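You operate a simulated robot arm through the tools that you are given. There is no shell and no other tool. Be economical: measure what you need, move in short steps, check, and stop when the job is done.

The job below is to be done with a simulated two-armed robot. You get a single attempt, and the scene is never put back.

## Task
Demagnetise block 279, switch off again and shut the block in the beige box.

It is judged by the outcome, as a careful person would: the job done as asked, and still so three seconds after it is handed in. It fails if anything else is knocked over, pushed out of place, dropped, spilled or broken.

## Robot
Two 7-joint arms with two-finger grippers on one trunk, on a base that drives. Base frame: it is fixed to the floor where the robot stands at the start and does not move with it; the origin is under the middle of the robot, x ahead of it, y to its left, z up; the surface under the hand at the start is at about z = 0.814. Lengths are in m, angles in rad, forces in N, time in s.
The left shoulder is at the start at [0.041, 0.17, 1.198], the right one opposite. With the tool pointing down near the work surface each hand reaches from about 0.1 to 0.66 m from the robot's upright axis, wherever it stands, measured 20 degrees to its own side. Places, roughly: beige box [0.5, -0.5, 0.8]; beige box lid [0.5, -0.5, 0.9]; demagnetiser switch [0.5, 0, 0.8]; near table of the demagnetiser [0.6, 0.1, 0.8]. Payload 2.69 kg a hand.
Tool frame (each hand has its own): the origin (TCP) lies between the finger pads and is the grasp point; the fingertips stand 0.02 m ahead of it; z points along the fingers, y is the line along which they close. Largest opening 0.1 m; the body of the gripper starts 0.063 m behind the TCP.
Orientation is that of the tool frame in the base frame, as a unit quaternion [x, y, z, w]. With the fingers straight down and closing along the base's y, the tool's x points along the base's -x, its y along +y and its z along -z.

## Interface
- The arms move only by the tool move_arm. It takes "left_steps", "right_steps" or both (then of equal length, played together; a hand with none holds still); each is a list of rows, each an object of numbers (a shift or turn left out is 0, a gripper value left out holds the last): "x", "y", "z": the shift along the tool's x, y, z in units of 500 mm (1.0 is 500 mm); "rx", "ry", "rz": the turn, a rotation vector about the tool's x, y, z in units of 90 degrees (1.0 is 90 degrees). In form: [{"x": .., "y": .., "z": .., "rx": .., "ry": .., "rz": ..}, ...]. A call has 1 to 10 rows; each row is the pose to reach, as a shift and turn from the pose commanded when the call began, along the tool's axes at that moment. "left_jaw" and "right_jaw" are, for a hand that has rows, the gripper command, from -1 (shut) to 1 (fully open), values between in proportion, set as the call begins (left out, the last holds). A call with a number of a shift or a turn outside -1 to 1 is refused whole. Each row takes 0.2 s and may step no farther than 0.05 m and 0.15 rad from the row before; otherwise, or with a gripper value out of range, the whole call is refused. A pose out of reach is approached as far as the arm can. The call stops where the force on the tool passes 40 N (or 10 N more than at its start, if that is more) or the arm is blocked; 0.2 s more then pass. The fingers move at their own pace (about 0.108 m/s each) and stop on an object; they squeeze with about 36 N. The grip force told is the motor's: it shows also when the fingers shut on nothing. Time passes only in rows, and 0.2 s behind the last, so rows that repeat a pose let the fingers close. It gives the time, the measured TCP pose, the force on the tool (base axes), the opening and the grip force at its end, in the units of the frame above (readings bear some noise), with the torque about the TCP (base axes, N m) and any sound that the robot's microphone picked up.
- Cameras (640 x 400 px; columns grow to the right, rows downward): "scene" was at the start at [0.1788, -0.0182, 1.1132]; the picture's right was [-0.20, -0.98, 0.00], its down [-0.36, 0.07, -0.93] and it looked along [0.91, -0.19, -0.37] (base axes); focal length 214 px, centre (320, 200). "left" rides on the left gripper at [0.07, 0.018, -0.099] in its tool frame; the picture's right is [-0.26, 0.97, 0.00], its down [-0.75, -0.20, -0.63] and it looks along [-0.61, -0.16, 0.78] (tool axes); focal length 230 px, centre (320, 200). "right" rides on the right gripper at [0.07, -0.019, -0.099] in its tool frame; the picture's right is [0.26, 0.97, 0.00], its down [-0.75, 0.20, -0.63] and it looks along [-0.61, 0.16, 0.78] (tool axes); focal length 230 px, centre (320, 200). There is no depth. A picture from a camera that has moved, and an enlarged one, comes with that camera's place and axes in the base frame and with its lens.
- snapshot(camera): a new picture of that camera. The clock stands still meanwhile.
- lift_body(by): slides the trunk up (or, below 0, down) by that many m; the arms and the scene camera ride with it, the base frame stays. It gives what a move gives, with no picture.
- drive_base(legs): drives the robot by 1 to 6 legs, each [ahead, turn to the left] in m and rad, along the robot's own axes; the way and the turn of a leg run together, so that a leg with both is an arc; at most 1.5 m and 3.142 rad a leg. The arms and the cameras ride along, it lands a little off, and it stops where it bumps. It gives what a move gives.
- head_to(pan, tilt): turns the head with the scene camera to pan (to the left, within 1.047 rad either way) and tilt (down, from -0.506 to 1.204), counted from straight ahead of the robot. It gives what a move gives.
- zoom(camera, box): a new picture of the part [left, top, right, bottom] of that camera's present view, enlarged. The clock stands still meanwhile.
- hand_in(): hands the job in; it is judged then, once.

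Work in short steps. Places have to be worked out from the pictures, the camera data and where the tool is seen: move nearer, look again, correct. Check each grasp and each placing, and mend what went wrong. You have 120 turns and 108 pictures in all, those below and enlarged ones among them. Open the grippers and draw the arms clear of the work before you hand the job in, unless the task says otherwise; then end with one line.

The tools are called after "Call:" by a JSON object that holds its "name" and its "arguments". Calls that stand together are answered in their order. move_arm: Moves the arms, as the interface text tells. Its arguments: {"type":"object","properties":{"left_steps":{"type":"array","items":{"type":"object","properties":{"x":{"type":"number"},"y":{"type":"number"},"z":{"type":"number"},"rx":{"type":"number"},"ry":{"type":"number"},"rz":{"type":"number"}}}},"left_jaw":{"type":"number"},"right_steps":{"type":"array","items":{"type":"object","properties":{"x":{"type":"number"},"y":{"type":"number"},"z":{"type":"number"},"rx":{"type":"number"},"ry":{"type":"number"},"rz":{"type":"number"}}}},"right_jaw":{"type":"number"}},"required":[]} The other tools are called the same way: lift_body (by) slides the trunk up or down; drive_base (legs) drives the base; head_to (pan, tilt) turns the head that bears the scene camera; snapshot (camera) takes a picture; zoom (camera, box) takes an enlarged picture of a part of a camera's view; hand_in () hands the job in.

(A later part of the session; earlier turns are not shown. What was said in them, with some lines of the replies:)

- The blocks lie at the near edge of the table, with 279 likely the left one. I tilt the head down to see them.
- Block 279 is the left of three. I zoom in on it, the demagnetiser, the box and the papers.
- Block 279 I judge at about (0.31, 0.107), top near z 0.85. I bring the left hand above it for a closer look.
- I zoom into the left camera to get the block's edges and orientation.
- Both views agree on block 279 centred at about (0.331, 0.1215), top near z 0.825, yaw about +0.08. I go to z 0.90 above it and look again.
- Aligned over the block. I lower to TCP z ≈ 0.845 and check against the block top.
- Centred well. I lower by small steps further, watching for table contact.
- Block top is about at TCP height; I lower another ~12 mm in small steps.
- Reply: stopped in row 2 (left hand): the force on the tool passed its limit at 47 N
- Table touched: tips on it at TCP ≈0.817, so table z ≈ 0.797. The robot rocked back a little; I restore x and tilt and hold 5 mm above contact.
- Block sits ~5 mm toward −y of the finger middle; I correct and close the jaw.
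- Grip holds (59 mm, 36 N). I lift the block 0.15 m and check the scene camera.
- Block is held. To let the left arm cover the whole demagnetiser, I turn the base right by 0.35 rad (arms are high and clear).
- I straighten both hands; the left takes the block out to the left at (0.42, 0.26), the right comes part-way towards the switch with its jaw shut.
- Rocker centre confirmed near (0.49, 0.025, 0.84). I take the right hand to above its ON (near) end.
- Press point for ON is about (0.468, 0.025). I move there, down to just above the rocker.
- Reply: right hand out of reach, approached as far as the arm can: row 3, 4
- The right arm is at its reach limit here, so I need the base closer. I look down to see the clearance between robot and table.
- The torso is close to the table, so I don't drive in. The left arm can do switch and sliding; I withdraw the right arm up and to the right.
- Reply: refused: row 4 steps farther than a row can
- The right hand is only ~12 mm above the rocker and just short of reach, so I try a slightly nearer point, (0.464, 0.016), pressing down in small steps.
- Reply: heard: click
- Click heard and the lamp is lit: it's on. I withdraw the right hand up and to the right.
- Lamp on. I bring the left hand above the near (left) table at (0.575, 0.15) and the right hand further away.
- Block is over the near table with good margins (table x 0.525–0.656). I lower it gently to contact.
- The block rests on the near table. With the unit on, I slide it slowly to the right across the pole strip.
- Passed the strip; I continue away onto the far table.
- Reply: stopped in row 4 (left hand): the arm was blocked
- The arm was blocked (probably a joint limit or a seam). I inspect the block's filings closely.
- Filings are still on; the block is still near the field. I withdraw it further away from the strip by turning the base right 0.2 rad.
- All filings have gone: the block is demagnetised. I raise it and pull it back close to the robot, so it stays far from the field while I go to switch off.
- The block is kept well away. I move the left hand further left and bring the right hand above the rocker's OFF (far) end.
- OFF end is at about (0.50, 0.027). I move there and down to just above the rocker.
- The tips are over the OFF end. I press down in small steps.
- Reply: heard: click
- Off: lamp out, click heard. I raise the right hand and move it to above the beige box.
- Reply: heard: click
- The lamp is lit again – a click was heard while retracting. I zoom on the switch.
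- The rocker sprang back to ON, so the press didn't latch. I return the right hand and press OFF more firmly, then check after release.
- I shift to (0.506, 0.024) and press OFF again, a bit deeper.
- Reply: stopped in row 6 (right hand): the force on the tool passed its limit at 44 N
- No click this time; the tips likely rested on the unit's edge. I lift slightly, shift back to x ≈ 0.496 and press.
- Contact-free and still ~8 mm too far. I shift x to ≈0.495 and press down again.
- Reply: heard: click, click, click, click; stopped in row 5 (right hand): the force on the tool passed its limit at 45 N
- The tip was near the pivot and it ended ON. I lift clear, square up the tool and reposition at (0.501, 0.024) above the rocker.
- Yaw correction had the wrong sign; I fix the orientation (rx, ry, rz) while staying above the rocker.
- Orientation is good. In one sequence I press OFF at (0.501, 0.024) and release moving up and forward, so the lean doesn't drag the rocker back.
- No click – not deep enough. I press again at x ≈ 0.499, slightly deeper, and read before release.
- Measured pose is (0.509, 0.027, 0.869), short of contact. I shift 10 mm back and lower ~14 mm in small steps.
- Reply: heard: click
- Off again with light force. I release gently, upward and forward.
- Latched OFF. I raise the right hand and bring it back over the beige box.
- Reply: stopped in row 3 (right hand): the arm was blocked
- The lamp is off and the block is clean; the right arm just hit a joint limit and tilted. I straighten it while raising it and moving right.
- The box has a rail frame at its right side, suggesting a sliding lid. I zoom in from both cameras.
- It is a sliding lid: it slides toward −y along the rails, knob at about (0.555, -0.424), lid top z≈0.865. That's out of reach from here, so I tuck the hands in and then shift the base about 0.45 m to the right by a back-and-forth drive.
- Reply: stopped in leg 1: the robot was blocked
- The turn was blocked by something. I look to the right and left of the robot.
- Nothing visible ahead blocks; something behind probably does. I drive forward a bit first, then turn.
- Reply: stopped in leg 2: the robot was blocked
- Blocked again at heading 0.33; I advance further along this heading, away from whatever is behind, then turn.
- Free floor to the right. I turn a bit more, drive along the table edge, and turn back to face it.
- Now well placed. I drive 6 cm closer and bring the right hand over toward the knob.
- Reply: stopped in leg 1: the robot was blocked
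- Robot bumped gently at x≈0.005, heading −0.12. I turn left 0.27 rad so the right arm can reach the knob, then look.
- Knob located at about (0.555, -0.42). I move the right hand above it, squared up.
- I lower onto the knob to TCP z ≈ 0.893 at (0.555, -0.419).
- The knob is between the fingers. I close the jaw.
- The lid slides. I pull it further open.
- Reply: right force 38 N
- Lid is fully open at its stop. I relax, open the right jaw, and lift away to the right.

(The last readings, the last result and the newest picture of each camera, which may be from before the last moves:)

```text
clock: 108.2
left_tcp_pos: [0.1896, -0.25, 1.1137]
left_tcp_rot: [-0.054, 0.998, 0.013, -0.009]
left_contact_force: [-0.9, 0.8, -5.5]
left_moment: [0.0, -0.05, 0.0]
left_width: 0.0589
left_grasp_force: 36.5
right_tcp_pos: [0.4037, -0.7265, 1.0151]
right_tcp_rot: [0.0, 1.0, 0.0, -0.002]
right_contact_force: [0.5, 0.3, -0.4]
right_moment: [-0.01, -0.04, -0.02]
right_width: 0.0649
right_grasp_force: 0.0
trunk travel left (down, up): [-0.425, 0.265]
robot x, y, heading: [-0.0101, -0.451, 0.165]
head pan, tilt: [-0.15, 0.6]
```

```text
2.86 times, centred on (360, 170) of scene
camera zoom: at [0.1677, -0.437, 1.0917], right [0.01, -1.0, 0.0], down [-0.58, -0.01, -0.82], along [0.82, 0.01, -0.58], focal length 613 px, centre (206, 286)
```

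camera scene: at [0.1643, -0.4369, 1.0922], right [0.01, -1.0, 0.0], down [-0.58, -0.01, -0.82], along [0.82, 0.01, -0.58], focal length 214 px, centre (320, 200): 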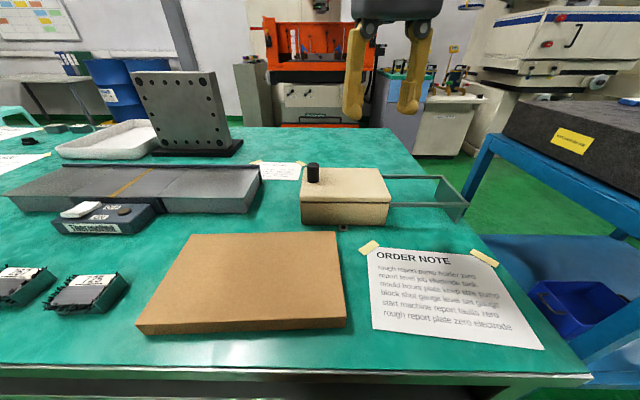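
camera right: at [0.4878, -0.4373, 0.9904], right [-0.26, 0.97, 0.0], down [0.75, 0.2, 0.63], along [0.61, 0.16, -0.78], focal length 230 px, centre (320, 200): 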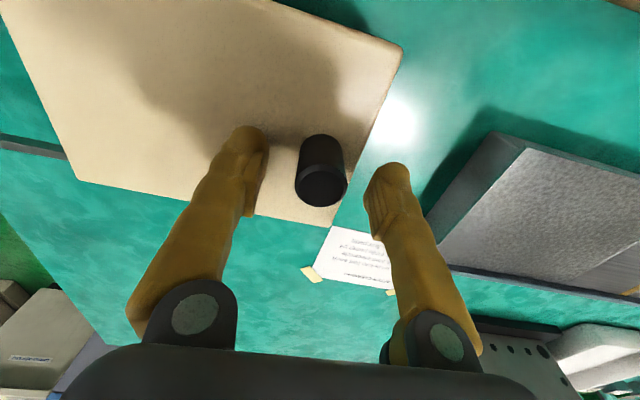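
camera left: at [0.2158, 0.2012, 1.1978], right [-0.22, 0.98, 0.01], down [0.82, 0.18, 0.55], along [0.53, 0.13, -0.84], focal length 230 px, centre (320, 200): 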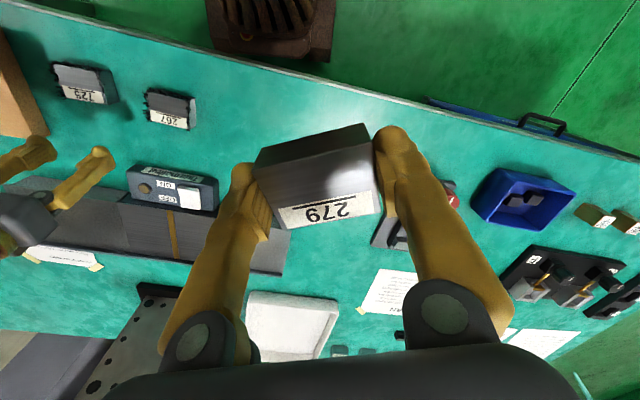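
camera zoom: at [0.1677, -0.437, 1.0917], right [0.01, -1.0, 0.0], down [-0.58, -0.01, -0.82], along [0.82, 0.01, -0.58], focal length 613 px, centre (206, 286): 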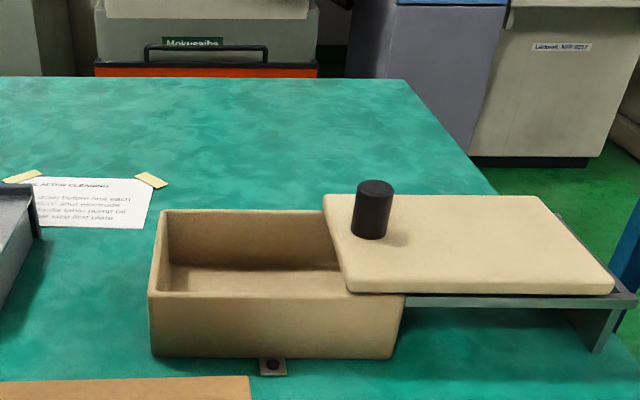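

The lid drifted slightly back but the opening (y −0.41 to −0.525) is enough. I turn the base right 0.4 rad so the left arm reaches the box.

Call:
{"name": "drive_base", "arguments": {"legs": [[0, -0.4]]}}

Call:
{"name": "head_to", "arguments": {"pan": 0.2, "tilt": 0.6}}

Call:
{"name": "snapshot", "arguments": {"camera": "scene"}}

```text
clock: 109.6
left_tcp_pos: [0.2172, -0.3141, 1.1233]
left_tcp_rot: [0.087, 0.996, 0.012, -0.001]
left_contact_force: [-1.0, -1.5, -6.0]
left_moment: [0.06, -0.08, 0.02]
left_width: 0.0593
left_grasp_force: 35.8
right_tcp_pos: [0.2858, -0.8244, 1.0249]
right_tcp_rot: [0.142, 0.99, 0.005, 0.014]
right_contact_force: [-0.7, -0.3, -0.3]
right_moment: [0.06, -0.07, -0.03]
right_width: 0.0649
right_grasp_force: 0.0
trunk travel left (down, up): [-0.425, 0.265]
robot x, y, heading: [-0.0006, -0.4402, -0.066]
head pan, tilt: [-0.15, 0.6]
stopped in leg 1: the robot was blocked; the commanded pose is now the measured one
```

```text
clock: 110.5
left_tcp_pos: [0.2207, -0.311, 1.122]
left_tcp_rot: [0.088, 0.996, 0.013, -0.002]
left_contact_force: [-0.2, -0.6, -5.4]
left_moment: [0.0, -0.01, -0.01]
left_width: 0.0591
left_grasp_force: 35.7
right_tcp_pos: [0.2876, -0.8213, 1.0241]
right_tcp_rot: [0.141, 0.99, 0.004, 0.013]
right_contact_force: [0.6, 0.0, -0.1]
right_moment: [-0.01, 0.01, -0.01]
right_width: 0.0651
right_grasp_force: 0.1
trunk travel left (down, up): [-0.425, 0.265]
robot x, y, heading: [0.0053, -0.4414, -0.068]
head pan, tilt: [0.201, 0.6]
```

```text
22 pictures are left
camera scene: at [0.1757, -0.4338, 1.0915], right [0.13, -0.99, 0.0], down [-0.57, -0.07, -0.82], along [0.81, 0.11, -0.58], focal length 214 px, centre (320, 200)
```

scene: 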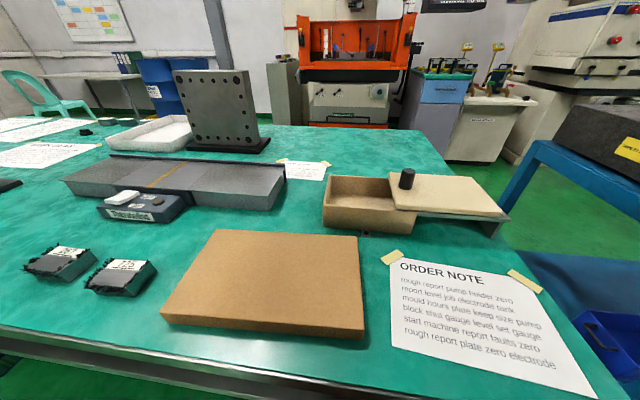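

Robot at heading −0.067, enough. I carry the block with the left hand to above the open box at (0.548, −0.466).

Call:
{"name": "move_arm", "arguments": {"left_steps": [{"x": -0.07, "y": -0.019, "z": 0.03, "rx": 0.002, "rz": -0.012}, {"x": -0.14, "y": -0.038, "z": 0.06, "rx": 0.004, "rz": -0.024}, {"x": -0.21, "y": -0.057, "z": 0.09, "rx": 0.006, "rz": -0.036}, {"x": -0.28, "y": -0.076, "z": 0.12, "rx": 0.008, "rz": -0.048}, {"x": -0.35, "y": -0.095, "z": 0.15, "rx": 0.01, "rz": -0.06}, {"x": -0.42, "y": -0.115, "z": 0.18, "rx": 0.012, "rz": -0.072}, {"x": -0.49, "y": -0.134, "z": 0.21, "rx": 0.014, "rz": -0.084}, {"x": -0.56, "y": -0.153, "z": 0.24, "rx": 0.016, "rz": -0.096}, {"x": -0.63, "y": -0.172, "z": 0.27, "rx": 0.017, "rz": -0.112}, {"x": -0.698, "y": -0.191, "z": 0.304, "rx": 0.017, "rz": -0.112}]}}

Call:
{"name": "snapshot", "arguments": {"camera": "left"}}

Call:
{"name": "snapshot", "arguments": {"camera": "scene"}}

```text
clock: 112.7
left_tcp_pos: [0.5367, -0.453, 0.9647]
left_tcp_rot: [0.002, 1.0, 0.009, 0.0]
left_contact_force: [-0.5, 0.3, -6.1]
left_moment: [0.02, 0.01, 0.0]
left_width: 0.0591
left_grasp_force: 36.3
right_tcp_pos: [0.2881, -0.8216, 1.0238]
right_tcp_rot: [0.142, 0.99, 0.003, 0.012]
right_contact_force: [0.4, -0.1, 0.2]
right_moment: [0.01, 0.0, -0.01]
right_width: 0.0653
right_grasp_force: 0.0
trunk travel left (down, up): [-0.425, 0.265]
robot x, y, heading: [0.0011, -0.437, -0.067]
head pan, tilt: [0.201, 0.6]
```

```text
21 pictures are left
camera left: at [0.467, -0.4367, 1.0654], right [0.26, 0.96, 0.02], down [0.75, -0.21, 0.63], along [0.61, -0.15, -0.78], focal length 230 px, centre (320, 200)
```

left: 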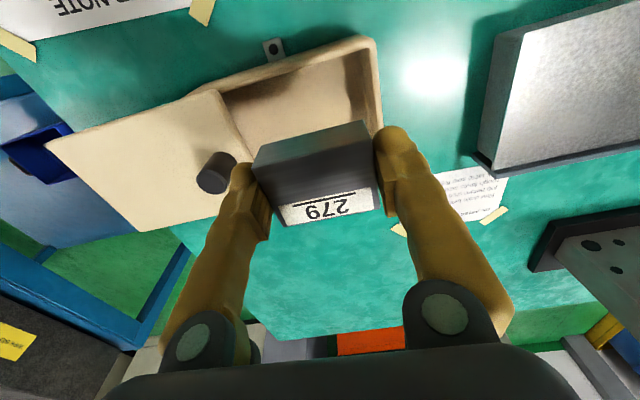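

```text
20 pictures are left
camera scene: at [0.1769, -0.4338, 1.0913], right [0.13, -0.99, 0.0], down [-0.58, -0.07, -0.81], along [0.81, 0.11, -0.58], focal length 214 px, centre (320, 200)
```

scene: 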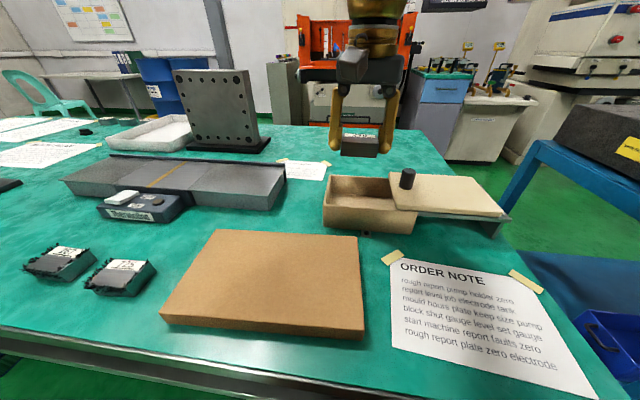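

Over the box; walls at y ≈ −0.40 and lid edge −0.52. I centre at (0.549, −0.462) and lower to just above the rim.

Call:
{"name": "move_arm", "arguments": {"left_steps": [{"x": -0.024, "y": -0.018, "z": 0.04}, {"x": -0.024, "y": -0.018, "z": 0.1}, {"x": -0.024, "y": -0.018, "z": 0.13}, {"x": -0.024, "y": -0.018, "z": 0.13}]}}

Call:
{"name": "snapshot", "arguments": {"camera": "left"}}

Call:
{"name": "zoom", "arguments": {"camera": "scene", "box": [280, 120, 520, 270]}}

```text
clock: 113.7
left_tcp_pos: [0.5513, -0.4575, 0.897]
left_tcp_rot: [0.0, 1.0, 0.009, -0.001]
left_contact_force: [0.5, -0.9, -5.2]
left_moment: [-0.01, 0.0, -0.01]
left_width: 0.0592
left_grasp_force: 35.9
right_tcp_pos: [0.2874, -0.8226, 1.0255]
right_tcp_rot: [0.141, 0.99, 0.004, 0.015]
right_contact_force: [0.5, -0.5, 0.5]
right_moment: [0.0, 0.0, 0.0]
right_width: 0.0649
right_grasp_force: 0.1
trunk travel left (down, up): [-0.425, 0.265]
robot x, y, heading: [-0.0003, -0.4388, -0.071]
head pan, tilt: [0.201, 0.6]
```

```text
19 pictures are left
camera left: at [0.4823, -0.4415, 0.9979], right [0.26, 0.97, 0.02], down [0.75, -0.21, 0.63], along [0.61, -0.15, -0.78], focal length 230 px, centre (320, 200)
```

left: 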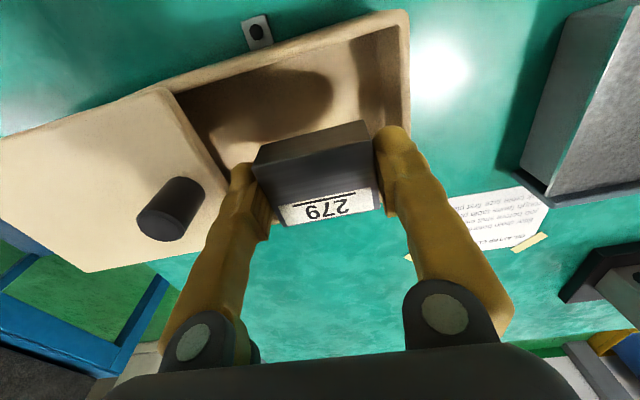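

```text
2.67 times, centred on (400, 195) of scene
camera zoom: at [0.1753, -0.4332, 1.0916], right [0.13, -0.99, 0.0], down [-0.57, -0.07, -0.82], along [0.81, 0.11, -0.58], focal length 572 px, centre (107, 213)
```

zoom: 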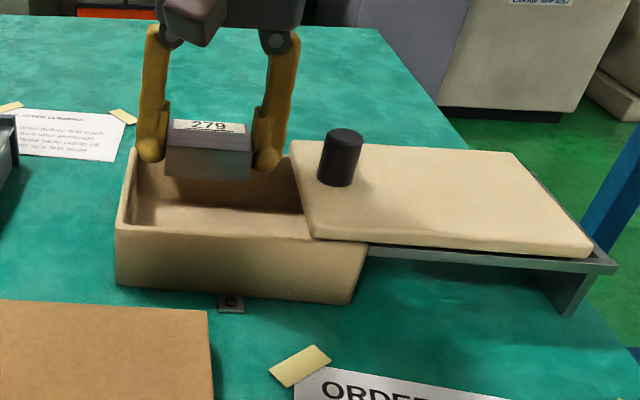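

Clear; I shift 4 mm toward −y and lower into the box gently until contact.

Call:
{"name": "move_arm", "arguments": {"left_steps": [{"x": 0.004, "y": -0.01, "z": 0.02}, {"x": 0.004, "y": -0.01, "z": 0.06}, {"x": 0.004, "y": -0.01, "z": 0.09}, {"x": 0.004, "y": -0.01, "z": 0.105}, {"x": 0.004, "y": -0.01, "z": 0.115}, {"x": 0.004, "y": -0.01, "z": 0.122}]}}

Call:
{"name": "zoom", "arguments": {"camera": "scene", "box": [280, 120, 520, 270]}}

```text
clock: 114.9
left_tcp_pos: [0.5409, -0.4486, 0.8481]
left_tcp_rot: [-0.013, 1.0, 0.009, 0.006]
left_contact_force: [-1.9, 0.0, -4.4]
left_moment: [-0.03, -0.07, 0.02]
left_width: 0.0593
left_grasp_force: 36.7
right_tcp_pos: [0.2679, -0.8195, 1.0301]
right_tcp_rot: [0.142, 0.99, 0.004, 0.024]
right_contact_force: [-0.1, 0.6, -0.1]
right_moment: [0.03, -0.04, 0.01]
right_width: 0.0648
right_grasp_force: 0.2
trunk travel left (down, up): [-0.425, 0.265]
robot x, y, heading: [0.0046, -0.4434, -0.068]
head pan, tilt: [0.201, 0.6]
stopped in row 5 (left hand): the arm was blocked; the commanded pose is now the measured one
```

```text
2.67 times, centred on (400, 195) of scene
camera zoom: at [0.1734, -0.4331, 1.092], right [0.13, -0.99, 0.0], down [-0.57, -0.07, -0.82], along [0.81, 0.11, -0.58], focal length 572 px, centre (107, 213)
```

zoom: 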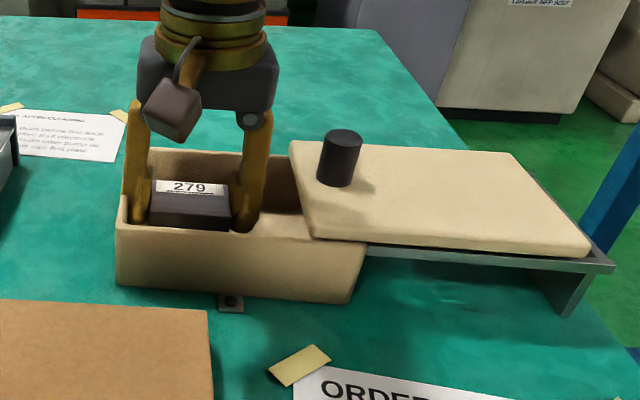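

The arm is near its limit at z 0.848. I shift it to the middle, and use the trunk to lower the last 1–2 cm.

Call:
{"name": "move_arm", "arguments": {"left_steps": [{"x": -0.008, "y": -0.016}, {"x": -0.008, "y": -0.026}, {"x": -0.008, "y": -0.026}]}}

Call:
{"name": "lift_body", "arguments": {"by": -0.012}}

Call:
{"name": "zoom", "arguments": {"camera": "scene", "box": [280, 120, 520, 270]}}

```text
clock: 115.7
left_tcp_pos: [0.554, -0.4602, 0.8531]
left_tcp_rot: [-0.017, 1.0, 0.004, 0.009]
left_contact_force: [-0.2, 0.8, -4.8]
left_moment: [0.0, -0.01, 0.01]
left_width: 0.0593
left_grasp_force: 35.7
right_tcp_pos: [0.2706, -0.8195, 1.0295]
right_tcp_rot: [0.142, 0.99, 0.004, 0.022]
right_contact_force: [0.4, 0.2, -0.2]
right_moment: [-0.01, 0.01, -0.01]
right_width: 0.0652
right_grasp_force: 0.0
trunk travel left (down, up): [-0.425, 0.265]
robot x, y, heading: [0.0037, -0.4422, -0.068]
head pan, tilt: [0.201, 0.6]
```

```text
clock: 116.3
left_tcp_pos: [0.5526, -0.4595, 0.8404]
left_tcp_rot: [-0.017, 1.0, 0.006, 0.009]
left_contact_force: [-0.1, 0.5, -5.5]
left_moment: [0.0, -0.01, 0.02]
left_width: 0.0594
left_grasp_force: 36.2
right_tcp_pos: [0.2717, -0.8196, 1.017]
right_tcp_rot: [0.141, 0.99, 0.004, 0.022]
right_contact_force: [-0.2, 0.6, -0.4]
right_moment: [0.0, -0.04, 0.01]
right_width: 0.0652
right_grasp_force: 0.0
trunk travel left (down, up): [-0.413, 0.277]
robot x, y, heading: [0.004, -0.4404, -0.068]
head pan, tilt: [0.201, 0.6]
```

```text
2.67 times, centred on (400, 195) of scene
camera zoom: at [0.1753, -0.4332, 1.0795], right [0.13, -0.99, 0.0], down [-0.57, -0.07, -0.82], along [0.81, 0.11, -0.58], focal length 572 px, centre (107, 213)
```

zoom: 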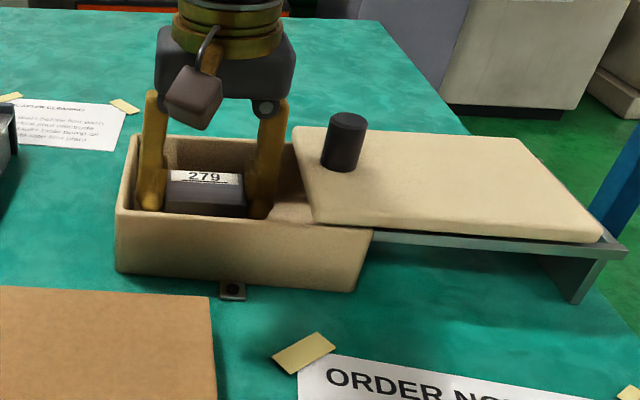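

Well centred. I lower the trunk further in small steps until the block touches the floor of the box.

Call:
{"name": "lift_body", "arguments": {"by": -0.006}}

Call:
{"name": "lift_body", "arguments": {"by": -0.004}}

```text
clock: 116.8
left_tcp_pos: [0.5531, -0.4593, 0.8333]
left_tcp_rot: [-0.017, 1.0, 0.007, 0.008]
left_contact_force: [0.3, -0.1, -4.7]
left_moment: [-0.02, -0.05, 0.01]
left_width: 0.059
left_grasp_force: 35.9
right_tcp_pos: [0.271, -0.8193, 1.0103]
right_tcp_rot: [0.142, 0.99, 0.004, 0.022]
right_contact_force: [0.2, -0.3, -1.8]
right_moment: [-0.03, 0.02, -0.01]
right_width: 0.0649
right_grasp_force: 0.0
trunk travel left (down, up): [-0.407, 0.283]
robot x, y, heading: [0.0014, -0.4369, -0.068]
head pan, tilt: [0.201, 0.6]
```

```text
clock: 117.3
left_tcp_pos: [0.554, -0.4596, 0.8299]
left_tcp_rot: [-0.016, 1.0, 0.006, 0.01]
left_contact_force: [0.3, 2.5, 2.4]
left_moment: [-0.15, -0.05, 0.04]
left_width: 0.0591
left_grasp_force: 35.9
right_tcp_pos: [0.27, -0.8205, 1.0071]
right_tcp_rot: [0.141, 0.99, 0.003, 0.022]
right_contact_force: [0.2, -0.4, 0.8]
right_moment: [0.05, 0.02, 0.0]
right_width: 0.0651
right_grasp_force: 0.1
trunk travel left (down, up): [-0.403, 0.287]
robot x, y, heading: [0.0037, -0.442, -0.07]
head pan, tilt: [0.201, 0.6]
```

Block is on the box floor. I open the jaw only to ~78 mm, then lift by the trunk.

Call:
{"name": "move_arm", "arguments": {"left_steps": [{}, {}, {}], "left_jaw": 0.56}}

Call:
{"name": "lift_body", "arguments": {"by": 0.06}}

Call:
{"name": "zoom", "arguments": {"camera": "scene", "box": [280, 120, 520, 270]}}

```text
clock: 118.1
left_tcp_pos: [0.5534, -0.4607, 0.8307]
left_tcp_rot: [-0.017, 1.0, 0.005, 0.01]
left_contact_force: [-0.1, -0.4, 0.6]
left_moment: [0.03, 0.02, -0.02]
left_width: 0.078
left_grasp_force: 0.0
right_tcp_pos: [0.2722, -0.8205, 1.0065]
right_tcp_rot: [0.142, 0.99, 0.004, 0.022]
right_contact_force: [-0.5, -0.5, 0.4]
right_moment: [-0.01, 0.01, 0.01]
right_width: 0.0649
right_grasp_force: 0.0
trunk travel left (down, up): [-0.403, 0.287]
robot x, y, heading: [-0.0038, -0.4418, -0.069]
head pan, tilt: [0.201, 0.6]
```

```text
clock: 119.0
left_tcp_pos: [0.5399, -0.448, 0.8966]
left_tcp_rot: [-0.028, 1.0, 0.004, 0.013]
left_contact_force: [-1.9, 0.2, -0.3]
left_moment: [0.04, -0.09, 0.01]
left_width: 0.078
left_grasp_force: 0.0
right_tcp_pos: [0.2518, -0.8168, 1.0719]
right_tcp_rot: [0.142, 0.989, 0.006, 0.033]
right_contact_force: [-0.3, 0.6, 0.1]
right_moment: [-0.04, -0.09, 0.02]
right_width: 0.0648
right_grasp_force: 0.0
trunk travel left (down, up): [-0.462, 0.228]
robot x, y, heading: [-0.0022, -0.4403, -0.066]
head pan, tilt: [0.201, 0.6]
stopped: the arm was blocked; the commanded pose is now the measured one
```

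```text
2.67 times, centred on (400, 195) of scene
camera zoom: at [0.173, -0.4324, 1.1293], right [0.13, -0.99, 0.0], down [-0.57, -0.07, -0.82], along [0.81, 0.11, -0.58], focal length 572 px, centre (107, 213)
```

zoom: 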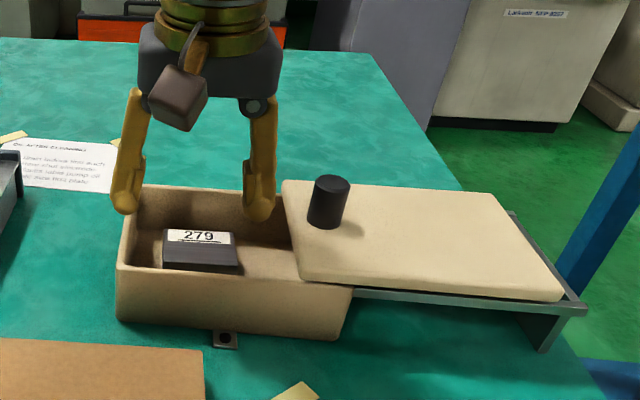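

Block 279 sits in the box. I withdraw the left arm up and back, then turn the base left as before for the right arm.

Call:
{"name": "move_arm", "arguments": {"left_steps": [{"z": -0.08}, {"z": -0.16}, {"x": 0.06, "z": -0.22}, {"x": 0.14, "z": -0.26}, {"x": 0.22, "y": 0.04, "z": -0.28}, {"x": 0.3, "y": 0.08, "z": -0.28}, {"x": 0.38, "y": 0.12, "z": -0.28}, {"x": 0.46, "y": 0.16, "z": -0.28}, {"x": 0.54, "y": 0.2, "z": -0.28}]}}

Call:
{"name": "drive_base", "arguments": {"legs": [[-0.01, 0], [0, 0.235]]}}

Call:
{"name": "lift_body", "arguments": {"by": -0.035}}

```text
clock: 120.1
left_tcp_pos: [0.3721, -0.4354, 0.9258]
left_tcp_rot: [-0.053, 0.99, -0.001, -0.133]
left_contact_force: [-0.6, 0.1, 0.0]
left_moment: [-0.01, -0.06, -0.02]
left_width: 0.0783
left_grasp_force: 0.1
right_tcp_pos: [0.2317, -0.8133, 1.0717]
right_tcp_rot: [0.142, 0.989, 0.007, 0.03]
right_contact_force: [-0.9, 0.1, -0.2]
right_moment: [0.0, -0.07, 0.0]
right_width: 0.0652
right_grasp_force: 0.1
trunk travel left (down, up): [-0.462, 0.228]
robot x, y, heading: [-0.0002, -0.4403, -0.061]
head pan, tilt: [0.201, 0.6]
stopped in row 5 (left hand): the arm was blocked; the commanded pose is now the measured one
```

```text
clock: 121.7
left_tcp_pos: [0.3562, -0.3506, 0.9277]
left_tcp_rot: [-0.166, 0.978, -0.018, -0.129]
left_contact_force: [-0.2, -0.1, -0.2]
left_moment: [-0.02, 0.0, 0.01]
left_width: 0.0779
left_grasp_force: 0.1
right_tcp_pos: [0.3059, -0.7491, 1.07]
right_tcp_rot: [0.025, 0.999, 0.01, 0.03]
right_contact_force: [0.0, 0.2, 0.3]
right_moment: [0.02, -0.02, 0.01]
right_width: 0.0651
right_grasp_force: 0.0
trunk travel left (down, up): [-0.462, 0.228]
robot x, y, heading: [-0.0098, -0.4399, 0.166]
head pan, tilt: [0.201, 0.6]
```

```text
clock: 122.5
left_tcp_pos: [0.3428, -0.3513, 0.8997]
left_tcp_rot: [-0.172, 0.977, -0.024, -0.123]
left_contact_force: [0.3, 0.0, 0.1]
left_moment: [0.0, -0.03, 0.02]
left_width: 0.0781
left_grasp_force: 0.1
right_tcp_pos: [0.2966, -0.7597, 1.0328]
right_tcp_rot: [0.027, 0.999, 0.002, 0.027]
right_contact_force: [0.3, 0.9, -0.3]
right_moment: [-0.01, 0.04, 0.0]
right_width: 0.0652
right_grasp_force: 0.0
trunk travel left (down, up): [-0.427, 0.263]
robot x, y, heading: [-0.0119, -0.4404, 0.165]
head pan, tilt: [0.201, 0.6]
```

Left hand is tilted and low over the slab; I straighten and raise it to the left, and check the scene.

Call:
{"name": "move_arm", "arguments": {"left_steps": [{"z": -0.08, "ry": -0.03}, {"z": -0.16, "ry": -0.06}, {"y": 0.05, "z": -0.23, "ry": -0.09}, {"y": 0.12, "z": -0.29, "ry": -0.12}, {"y": 0.2, "z": -0.3, "ry": -0.157}]}}

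Call:
{"name": "head_to", "arguments": {"pan": -0.15, "tilt": 0.6}}

Call:
{"name": "snapshot", "arguments": {"camera": "scene"}}

```text
clock: 123.7
left_tcp_pos: [0.3445, -0.2423, 1.0435]
left_tcp_rot: [-0.167, 0.986, 0.002, 0.001]
left_contact_force: [0.1, 0.5, 0.2]
left_moment: [-0.05, 0.0, 0.0]
left_width: 0.0779
left_grasp_force: 0.1
right_tcp_pos: [0.2951, -0.7584, 1.0341]
right_tcp_rot: [0.027, 0.999, 0.002, 0.028]
right_contact_force: [1.1, 0.1, -0.1]
right_moment: [0.0, -0.01, 0.04]
right_width: 0.0648
right_grasp_force: 0.0
trunk travel left (down, up): [-0.427, 0.263]
robot x, y, heading: [-0.0081, -0.4393, 0.166]
head pan, tilt: [0.201, 0.6]
```

```text
clock: 124.5
left_tcp_pos: [0.3451, -0.2447, 1.0429]
left_tcp_rot: [-0.167, 0.986, 0.003, 0.002]
left_contact_force: [0.4, 0.6, -0.1]
left_moment: [-0.02, -0.01, 0.04]
left_width: 0.0778
left_grasp_force: 0.0
right_tcp_pos: [0.2961, -0.7595, 1.0349]
right_tcp_rot: [0.026, 0.999, 0.001, 0.027]
right_contact_force: [-0.5, -1.0, 0.2]
right_moment: [0.02, 0.0, -0.04]
right_width: 0.0648
right_grasp_force: 0.1
trunk travel left (down, up): [-0.427, 0.263]
robot x, y, heading: [-0.0106, -0.4362, 0.162]
head pan, tilt: [-0.15, 0.6]
```

```text
14 pictures are left
camera scene: at [0.165, -0.4228, 1.0934], right [0.02, -1.0, 0.0], down [-0.58, -0.01, -0.82], along [0.82, 0.01, -0.58], focal length 214 px, centre (320, 200)
```

scene: 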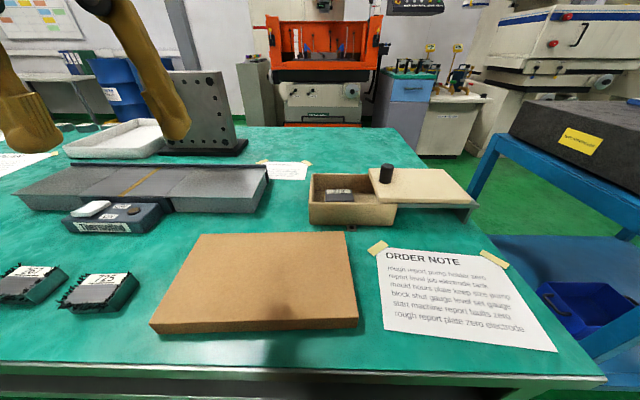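

The scene is in order; the knob is at about (0.558, −0.553). I bring the right hand above it.

Call:
{"name": "move_arm", "arguments": {"right_steps": [{"x": -0.062, "y": 0.055, "z": 0.01, "ry": 0.004, "rz": -0.004}, {"x": -0.125, "y": 0.11, "z": 0.03, "ry": 0.008, "rz": -0.008}, {"x": -0.187, "y": 0.165, "z": 0.05, "ry": 0.012, "rz": -0.012}, {"x": -0.25, "y": 0.22, "z": 0.075, "ry": 0.016, "rz": -0.016}, {"x": -0.312, "y": 0.275, "z": 0.1, "ry": 0.02, "rz": -0.02}, {"x": -0.375, "y": 0.33, "z": 0.13, "ry": 0.026, "rz": -0.025}, {"x": -0.437, "y": 0.385, "z": 0.16, "ry": 0.03, "rz": -0.03}, {"x": -0.5, "y": 0.44, "z": 0.19, "ry": 0.034, "rz": -0.033}, {"x": -0.5, "y": 0.44, "z": 0.19, "ry": 0.034, "rz": -0.033}], "right_jaw": 0.2}}

Call:
{"name": "snapshot", "arguments": {"camera": "right"}}

```text
clock: 126.5
left_tcp_pos: [0.3442, -0.2447, 1.0423]
left_tcp_rot: [-0.167, 0.986, 0.003, 0.002]
left_contact_force: [-0.5, 0.9, 0.9]
left_moment: [0.0, -0.06, 0.01]
left_width: 0.0781
left_grasp_force: 0.1
right_tcp_pos: [0.5546, -0.5442, 0.9689]
right_tcp_rot: [-0.001, 1.0, 0.012, 0.011]
right_contact_force: [-1.0, 0.3, -0.2]
right_moment: [0.01, 0.02, -0.02]
right_width: 0.0599
right_grasp_force: 0.1
trunk travel left (down, up): [-0.427, 0.263]
robot x, y, heading: [-0.0117, -0.4405, 0.166]
head pan, tilt: [-0.15, 0.6]
```

```text
13 pictures are left
camera right: at [0.4818, -0.5649, 1.0657], right [-0.26, 0.97, 0.02], down [0.74, 0.19, 0.65], along [0.63, 0.18, -0.76], focal length 230 px, centre (320, 200)
```

right: 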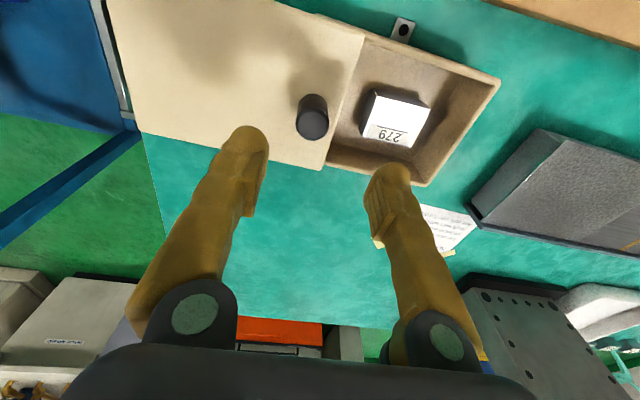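

Knob at about (0.555, −0.550). I lower onto it.

Call:
{"name": "move_arm", "arguments": {"right_steps": [{"y": -0.012, "z": 0.05, "rx": 0.007, "ry": 0.007}, {"y": -0.012, "z": 0.1, "rx": 0.015, "ry": 0.014}, {"y": -0.012, "z": 0.14, "rx": 0.015, "ry": 0.014}, {"y": -0.012, "z": 0.152, "rx": 0.015, "ry": 0.014}, {"y": -0.012, "z": 0.152, "rx": 0.015, "ry": 0.014}]}}

Call:
{"name": "snapshot", "arguments": {"camera": "right"}}

```text
clock: 127.7
left_tcp_pos: [0.3458, -0.2444, 1.0422]
left_tcp_rot: [-0.167, 0.986, 0.003, 0.002]
left_contact_force: [-1.0, 0.1, 0.7]
left_moment: [0.02, -0.01, -0.01]
left_width: 0.0783
left_grasp_force: 0.0
right_tcp_pos: [0.5583, -0.5452, 0.8933]
right_tcp_rot: [0.0, 1.0, -0.001, 0.001]
right_contact_force: [-0.1, -0.5, 0.1]
right_moment: [-0.03, 0.03, 0.0]
right_width: 0.06
right_grasp_force: 0.0
trunk travel left (down, up): [-0.427, 0.263]
robot x, y, heading: [-0.0129, -0.4394, 0.162]
head pan, tilt: [-0.15, 0.6]
```

```text
12 pictures are left
camera right: at [0.4888, -0.5648, 0.9912], right [-0.26, 0.97, 0.0], down [0.75, 0.2, 0.63], along [0.61, 0.16, -0.78], focal length 230 px, centre (320, 200)
```

right: 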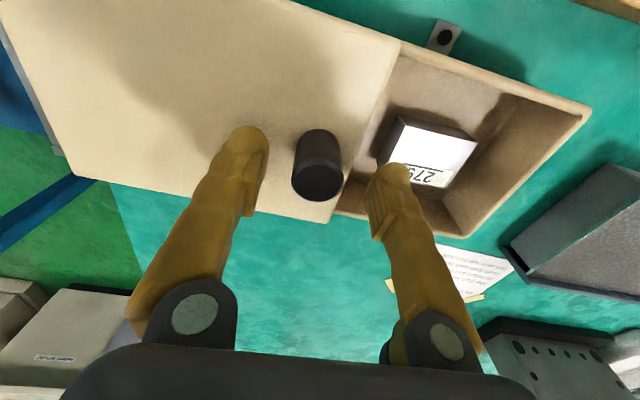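

The knob is between the fingers. I close and slide the lid shut toward +y.

Call:
{"name": "move_arm", "arguments": {"right_steps": [{"y": -0.006}, {"y": -0.006}, {"y": -0.006}], "right_jaw": -1}}

Call:
{"name": "move_arm", "arguments": {"right_steps": [{"y": 0.03}, {"y": 0.06}, {"y": 0.09}, {"y": 0.12}, {"y": 0.15}, {"y": 0.18}, {"y": 0.21}, {"y": 0.235}, {"y": 0.25}]}}

Call:
{"name": "zoom", "arguments": {"camera": "scene", "box": [250, 100, 470, 240]}}

```text
clock: 128.5
left_tcp_pos: [0.3454, -0.2446, 1.0419]
left_tcp_rot: [-0.167, 0.986, 0.003, 0.001]
left_contact_force: [-0.9, -0.6, 0.4]
left_moment: [0.03, 0.05, 0.02]
left_width: 0.0779
left_grasp_force: 0.0
right_tcp_pos: [0.5593, -0.5493, 0.8928]
right_tcp_rot: [-0.001, 1.0, -0.001, -0.001]
right_contact_force: [1.2, 1.3, -3.9]
right_moment: [0.05, -0.03, -0.01]
right_width: 0.0233
right_grasp_force: 45.1
trunk travel left (down, up): [-0.427, 0.263]
robot x, y, heading: [-0.0087, -0.4403, 0.168]
head pan, tilt: [-0.15, 0.6]
```

```text
clock: 130.5
left_tcp_pos: [0.3445, -0.244, 1.0428]
left_tcp_rot: [-0.167, 0.986, 0.003, 0.001]
left_contact_force: [-0.2, -0.2, 0.3]
left_moment: [0.01, 0.02, -0.03]
left_width: 0.0778
left_grasp_force: 0.1
right_tcp_pos: [0.5578, -0.4255, 0.892]
right_tcp_rot: [-0.001, 1.0, -0.001, -0.002]
right_contact_force: [-12.4, -0.3, -14.4]
right_moment: [-0.12, 0.46, 0.0]
right_width: 0.0231
right_grasp_force: 44.6
trunk travel left (down, up): [-0.427, 0.263]
robot x, y, heading: [-0.0125, -0.442, 0.164]
head pan, tilt: [-0.15, 0.6]
```

```text
2.86 times, centred on (360, 170) of scene
camera zoom: at [0.165, -0.4229, 1.0934], right [0.02, -1.0, 0.0], down [-0.58, -0.01, -0.82], along [0.82, 0.01, -0.58], focal length 613 px, centre (206, 286)
```

zoom: 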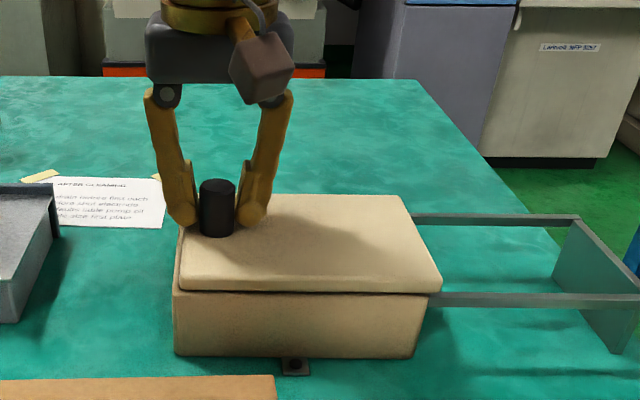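

A few millimetres remain; I push on until it stops.

Call:
{"name": "move_arm", "arguments": {"right_steps": [{"y": 0.01}, {"y": 0.018}, {"y": 0.026}, {"y": 0.032}]}}

Call:
{"name": "zoom", "arguments": {"camera": "scene", "box": [250, 100, 470, 240]}}

```text
clock: 131.5
left_tcp_pos: [0.3337, -0.2446, 1.0466]
left_tcp_rot: [-0.166, 0.986, 0.004, 0.007]
left_contact_force: [-1.1, 0.0, -0.3]
left_moment: [-0.05, -0.01, 0.0]
left_width: 0.0779
left_grasp_force: 0.1
right_tcp_pos: [0.5554, -0.4206, 0.899]
right_tcp_rot: [0.0, 1.0, -0.009, 0.009]
right_contact_force: [28.5, -6.5, -27.3]
right_moment: [-0.04, -0.48, 0.08]
right_width: 0.0238
right_grasp_force: 45.0
trunk travel left (down, up): [-0.427, 0.263]
robot x, y, heading: [-0.0102, -0.4432, 0.165]
head pan, tilt: [-0.15, 0.6]
stopped in row 4 (right hand): the arm was blocked; the commanded pose is now the measured one
```

```text
2.86 times, centred on (360, 170) of scene
camera zoom: at [0.1708, -0.4216, 1.0922], right [0.02, -1.0, 0.0], down [-0.58, -0.01, -0.81], along [0.81, 0.01, -0.58], focal length 613 px, centre (206, 286)
```

zoom: 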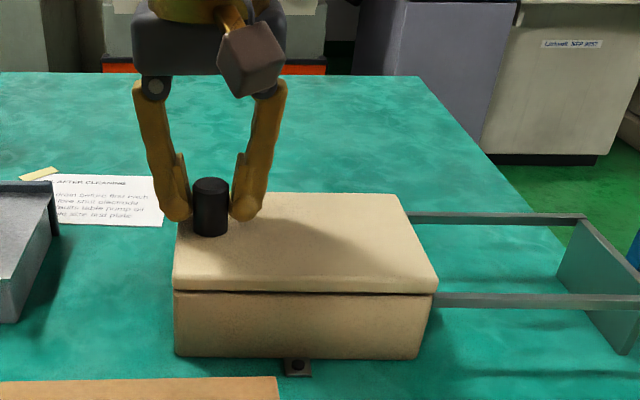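

Lid is flush, as at the start. I open the right jaw and lift away.

Call:
{"name": "move_arm", "arguments": {"right_steps": [{"z": 0.006}, {"z": 0.006}]}}

Call:
{"name": "move_arm", "arguments": {"right_steps": [{}, {}, {"z": -0.06}, {"z": -0.14}, {"x": 0.02, "z": -0.22}, {"x": 0.08, "z": -0.27}, {"x": 0.16, "y": -0.02, "z": -0.28}, {"x": 0.24, "y": -0.06, "z": -0.28}], "right_jaw": 0.2}}

Call:
{"name": "snapshot", "arguments": {"camera": "scene"}}

Call:
{"name": "zoom", "arguments": {"camera": "scene", "box": [250, 100, 470, 240]}}

```text
clock: 132.1
left_tcp_pos: [0.3316, -0.2478, 1.0473]
left_tcp_rot: [-0.167, 0.986, 0.005, 0.008]
left_contact_force: [-0.2, 0.2, -0.2]
left_moment: [0.0, 0.01, 0.01]
left_width: 0.078
left_grasp_force: 0.0
right_tcp_pos: [0.5538, -0.4203, 0.8992]
right_tcp_rot: [0.001, 1.0, -0.005, 0.009]
right_contact_force: [34.1, -7.5, 3.7]
right_moment: [-0.11, 0.25, 0.09]
right_width: 0.0235
right_grasp_force: 45.2
trunk travel left (down, up): [-0.427, 0.263]
robot x, y, heading: [-0.0118, -0.4408, 0.167]
head pan, tilt: [-0.15, 0.6]
```

```text
clock: 133.9
left_tcp_pos: [0.3278, -0.2482, 1.0486]
left_tcp_rot: [-0.167, 0.986, 0.003, 0.009]
left_contact_force: [-0.2, -0.2, 0.3]
left_moment: [0.01, -0.02, 0.02]
left_width: 0.0781
left_grasp_force: 0.1
right_tcp_pos: [0.4232, -0.4464, 1.0372]
right_tcp_rot: [-0.001, 1.0, -0.006, 0.007]
right_contact_force: [-0.5, -0.1, -0.1]
right_moment: [-0.01, -0.02, -0.03]
right_width: 0.06
right_grasp_force: 0.1
trunk travel left (down, up): [-0.427, 0.263]
robot x, y, heading: [-0.0092, -0.4389, 0.166]
head pan, tilt: [-0.15, 0.6]
```

```text
9 pictures are left
camera scene: at [0.1644, -0.4234, 1.0935], right [0.02, -1.0, 0.0], down [-0.58, -0.01, -0.82], along [0.82, 0.01, -0.58], focal length 214 px, centre (320, 200)
```

scene: 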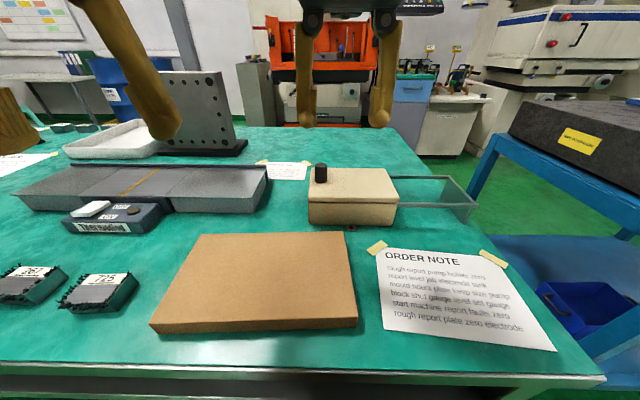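

```text
2.86 times, centred on (360, 170) of scene
camera zoom: at [0.1644, -0.4234, 1.0935], right [0.02, -1.0, 0.0], down [-0.58, -0.01, -0.82], along [0.82, 0.01, -0.58], focal length 613 px, centre (206, 286)
```

zoom: 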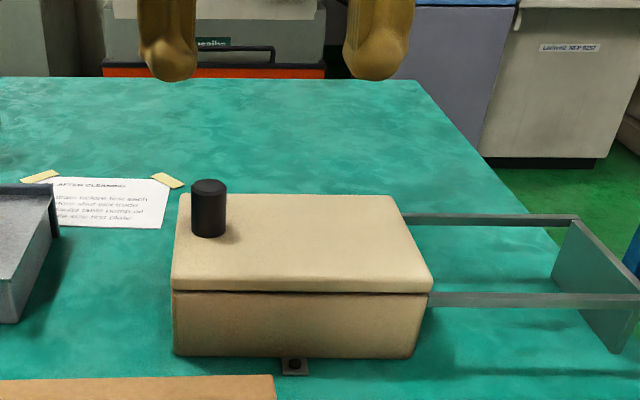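

The lid is shut and stable. I draw both arms back with jaws open and check the switch lamp.

Call:
{"name": "move_arm", "arguments": {"left_steps": [{"z": -0.06}, {"x": 0.06, "z": -0.06}, {"x": 0.12, "z": -0.06}], "right_steps": [{"x": 0.08, "y": -0.04, "z": -0.04}, {"x": 0.16, "y": -0.08, "z": -0.06}, {"x": 0.24, "y": -0.12, "z": -0.06}], "left_jaw": 1, "right_jaw": 1}}

Call:
{"name": "zoom", "arguments": {"camera": "scene", "box": [0, 120, 300, 320]}}

```text
clock: 134.7
left_tcp_pos: [0.2708, -0.268, 1.078]
left_tcp_rot: [-0.167, 0.986, 0.004, 0.01]
left_contact_force: [-0.2, 0.6, 0.8]
left_moment: [0.05, -0.07, 0.02]
left_width: 0.1004
left_grasp_force: 0.1
right_tcp_pos: [0.3031, -0.5081, 1.0635]
right_tcp_rot: [-0.001, 1.0, -0.005, 0.009]
right_contact_force: [-0.8, -0.4, -0.5]
right_moment: [0.01, -0.04, 0.0]
right_width: 0.0999
right_grasp_force: 0.0
trunk travel left (down, up): [-0.427, 0.263]
robot x, y, heading: [-0.0112, -0.4414, 0.169]
head pan, tilt: [-0.15, 0.6]
```

```text
2.00 times, centred on (150, 220) of scene
camera zoom: at [0.163, -0.424, 1.0938], right [0.02, -1.0, 0.0], down [-0.58, -0.01, -0.82], along [0.82, 0.01, -0.58], focal length 429 px, centre (660, 160)
```

zoom: 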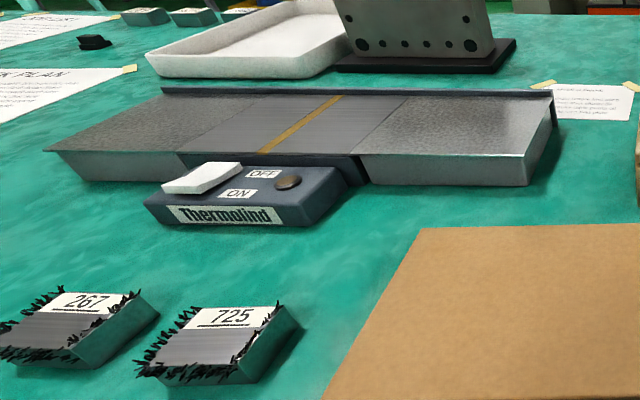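

The lamp is off, the other blocks are untouched, the box is shut and the arms are clear. I hand in.

Call:
{"name": "hand_in", "arguments": {}}

```text
The job is handed in.
```

Block 279 is demagnetised and shut in the beige box with the lid slid closed, and the demagnetiser is switched off. The base bumped something out of view several times while I was repositioning it. Nothing in the last pictures looked disturbed, but I couldn't see behind the robot.
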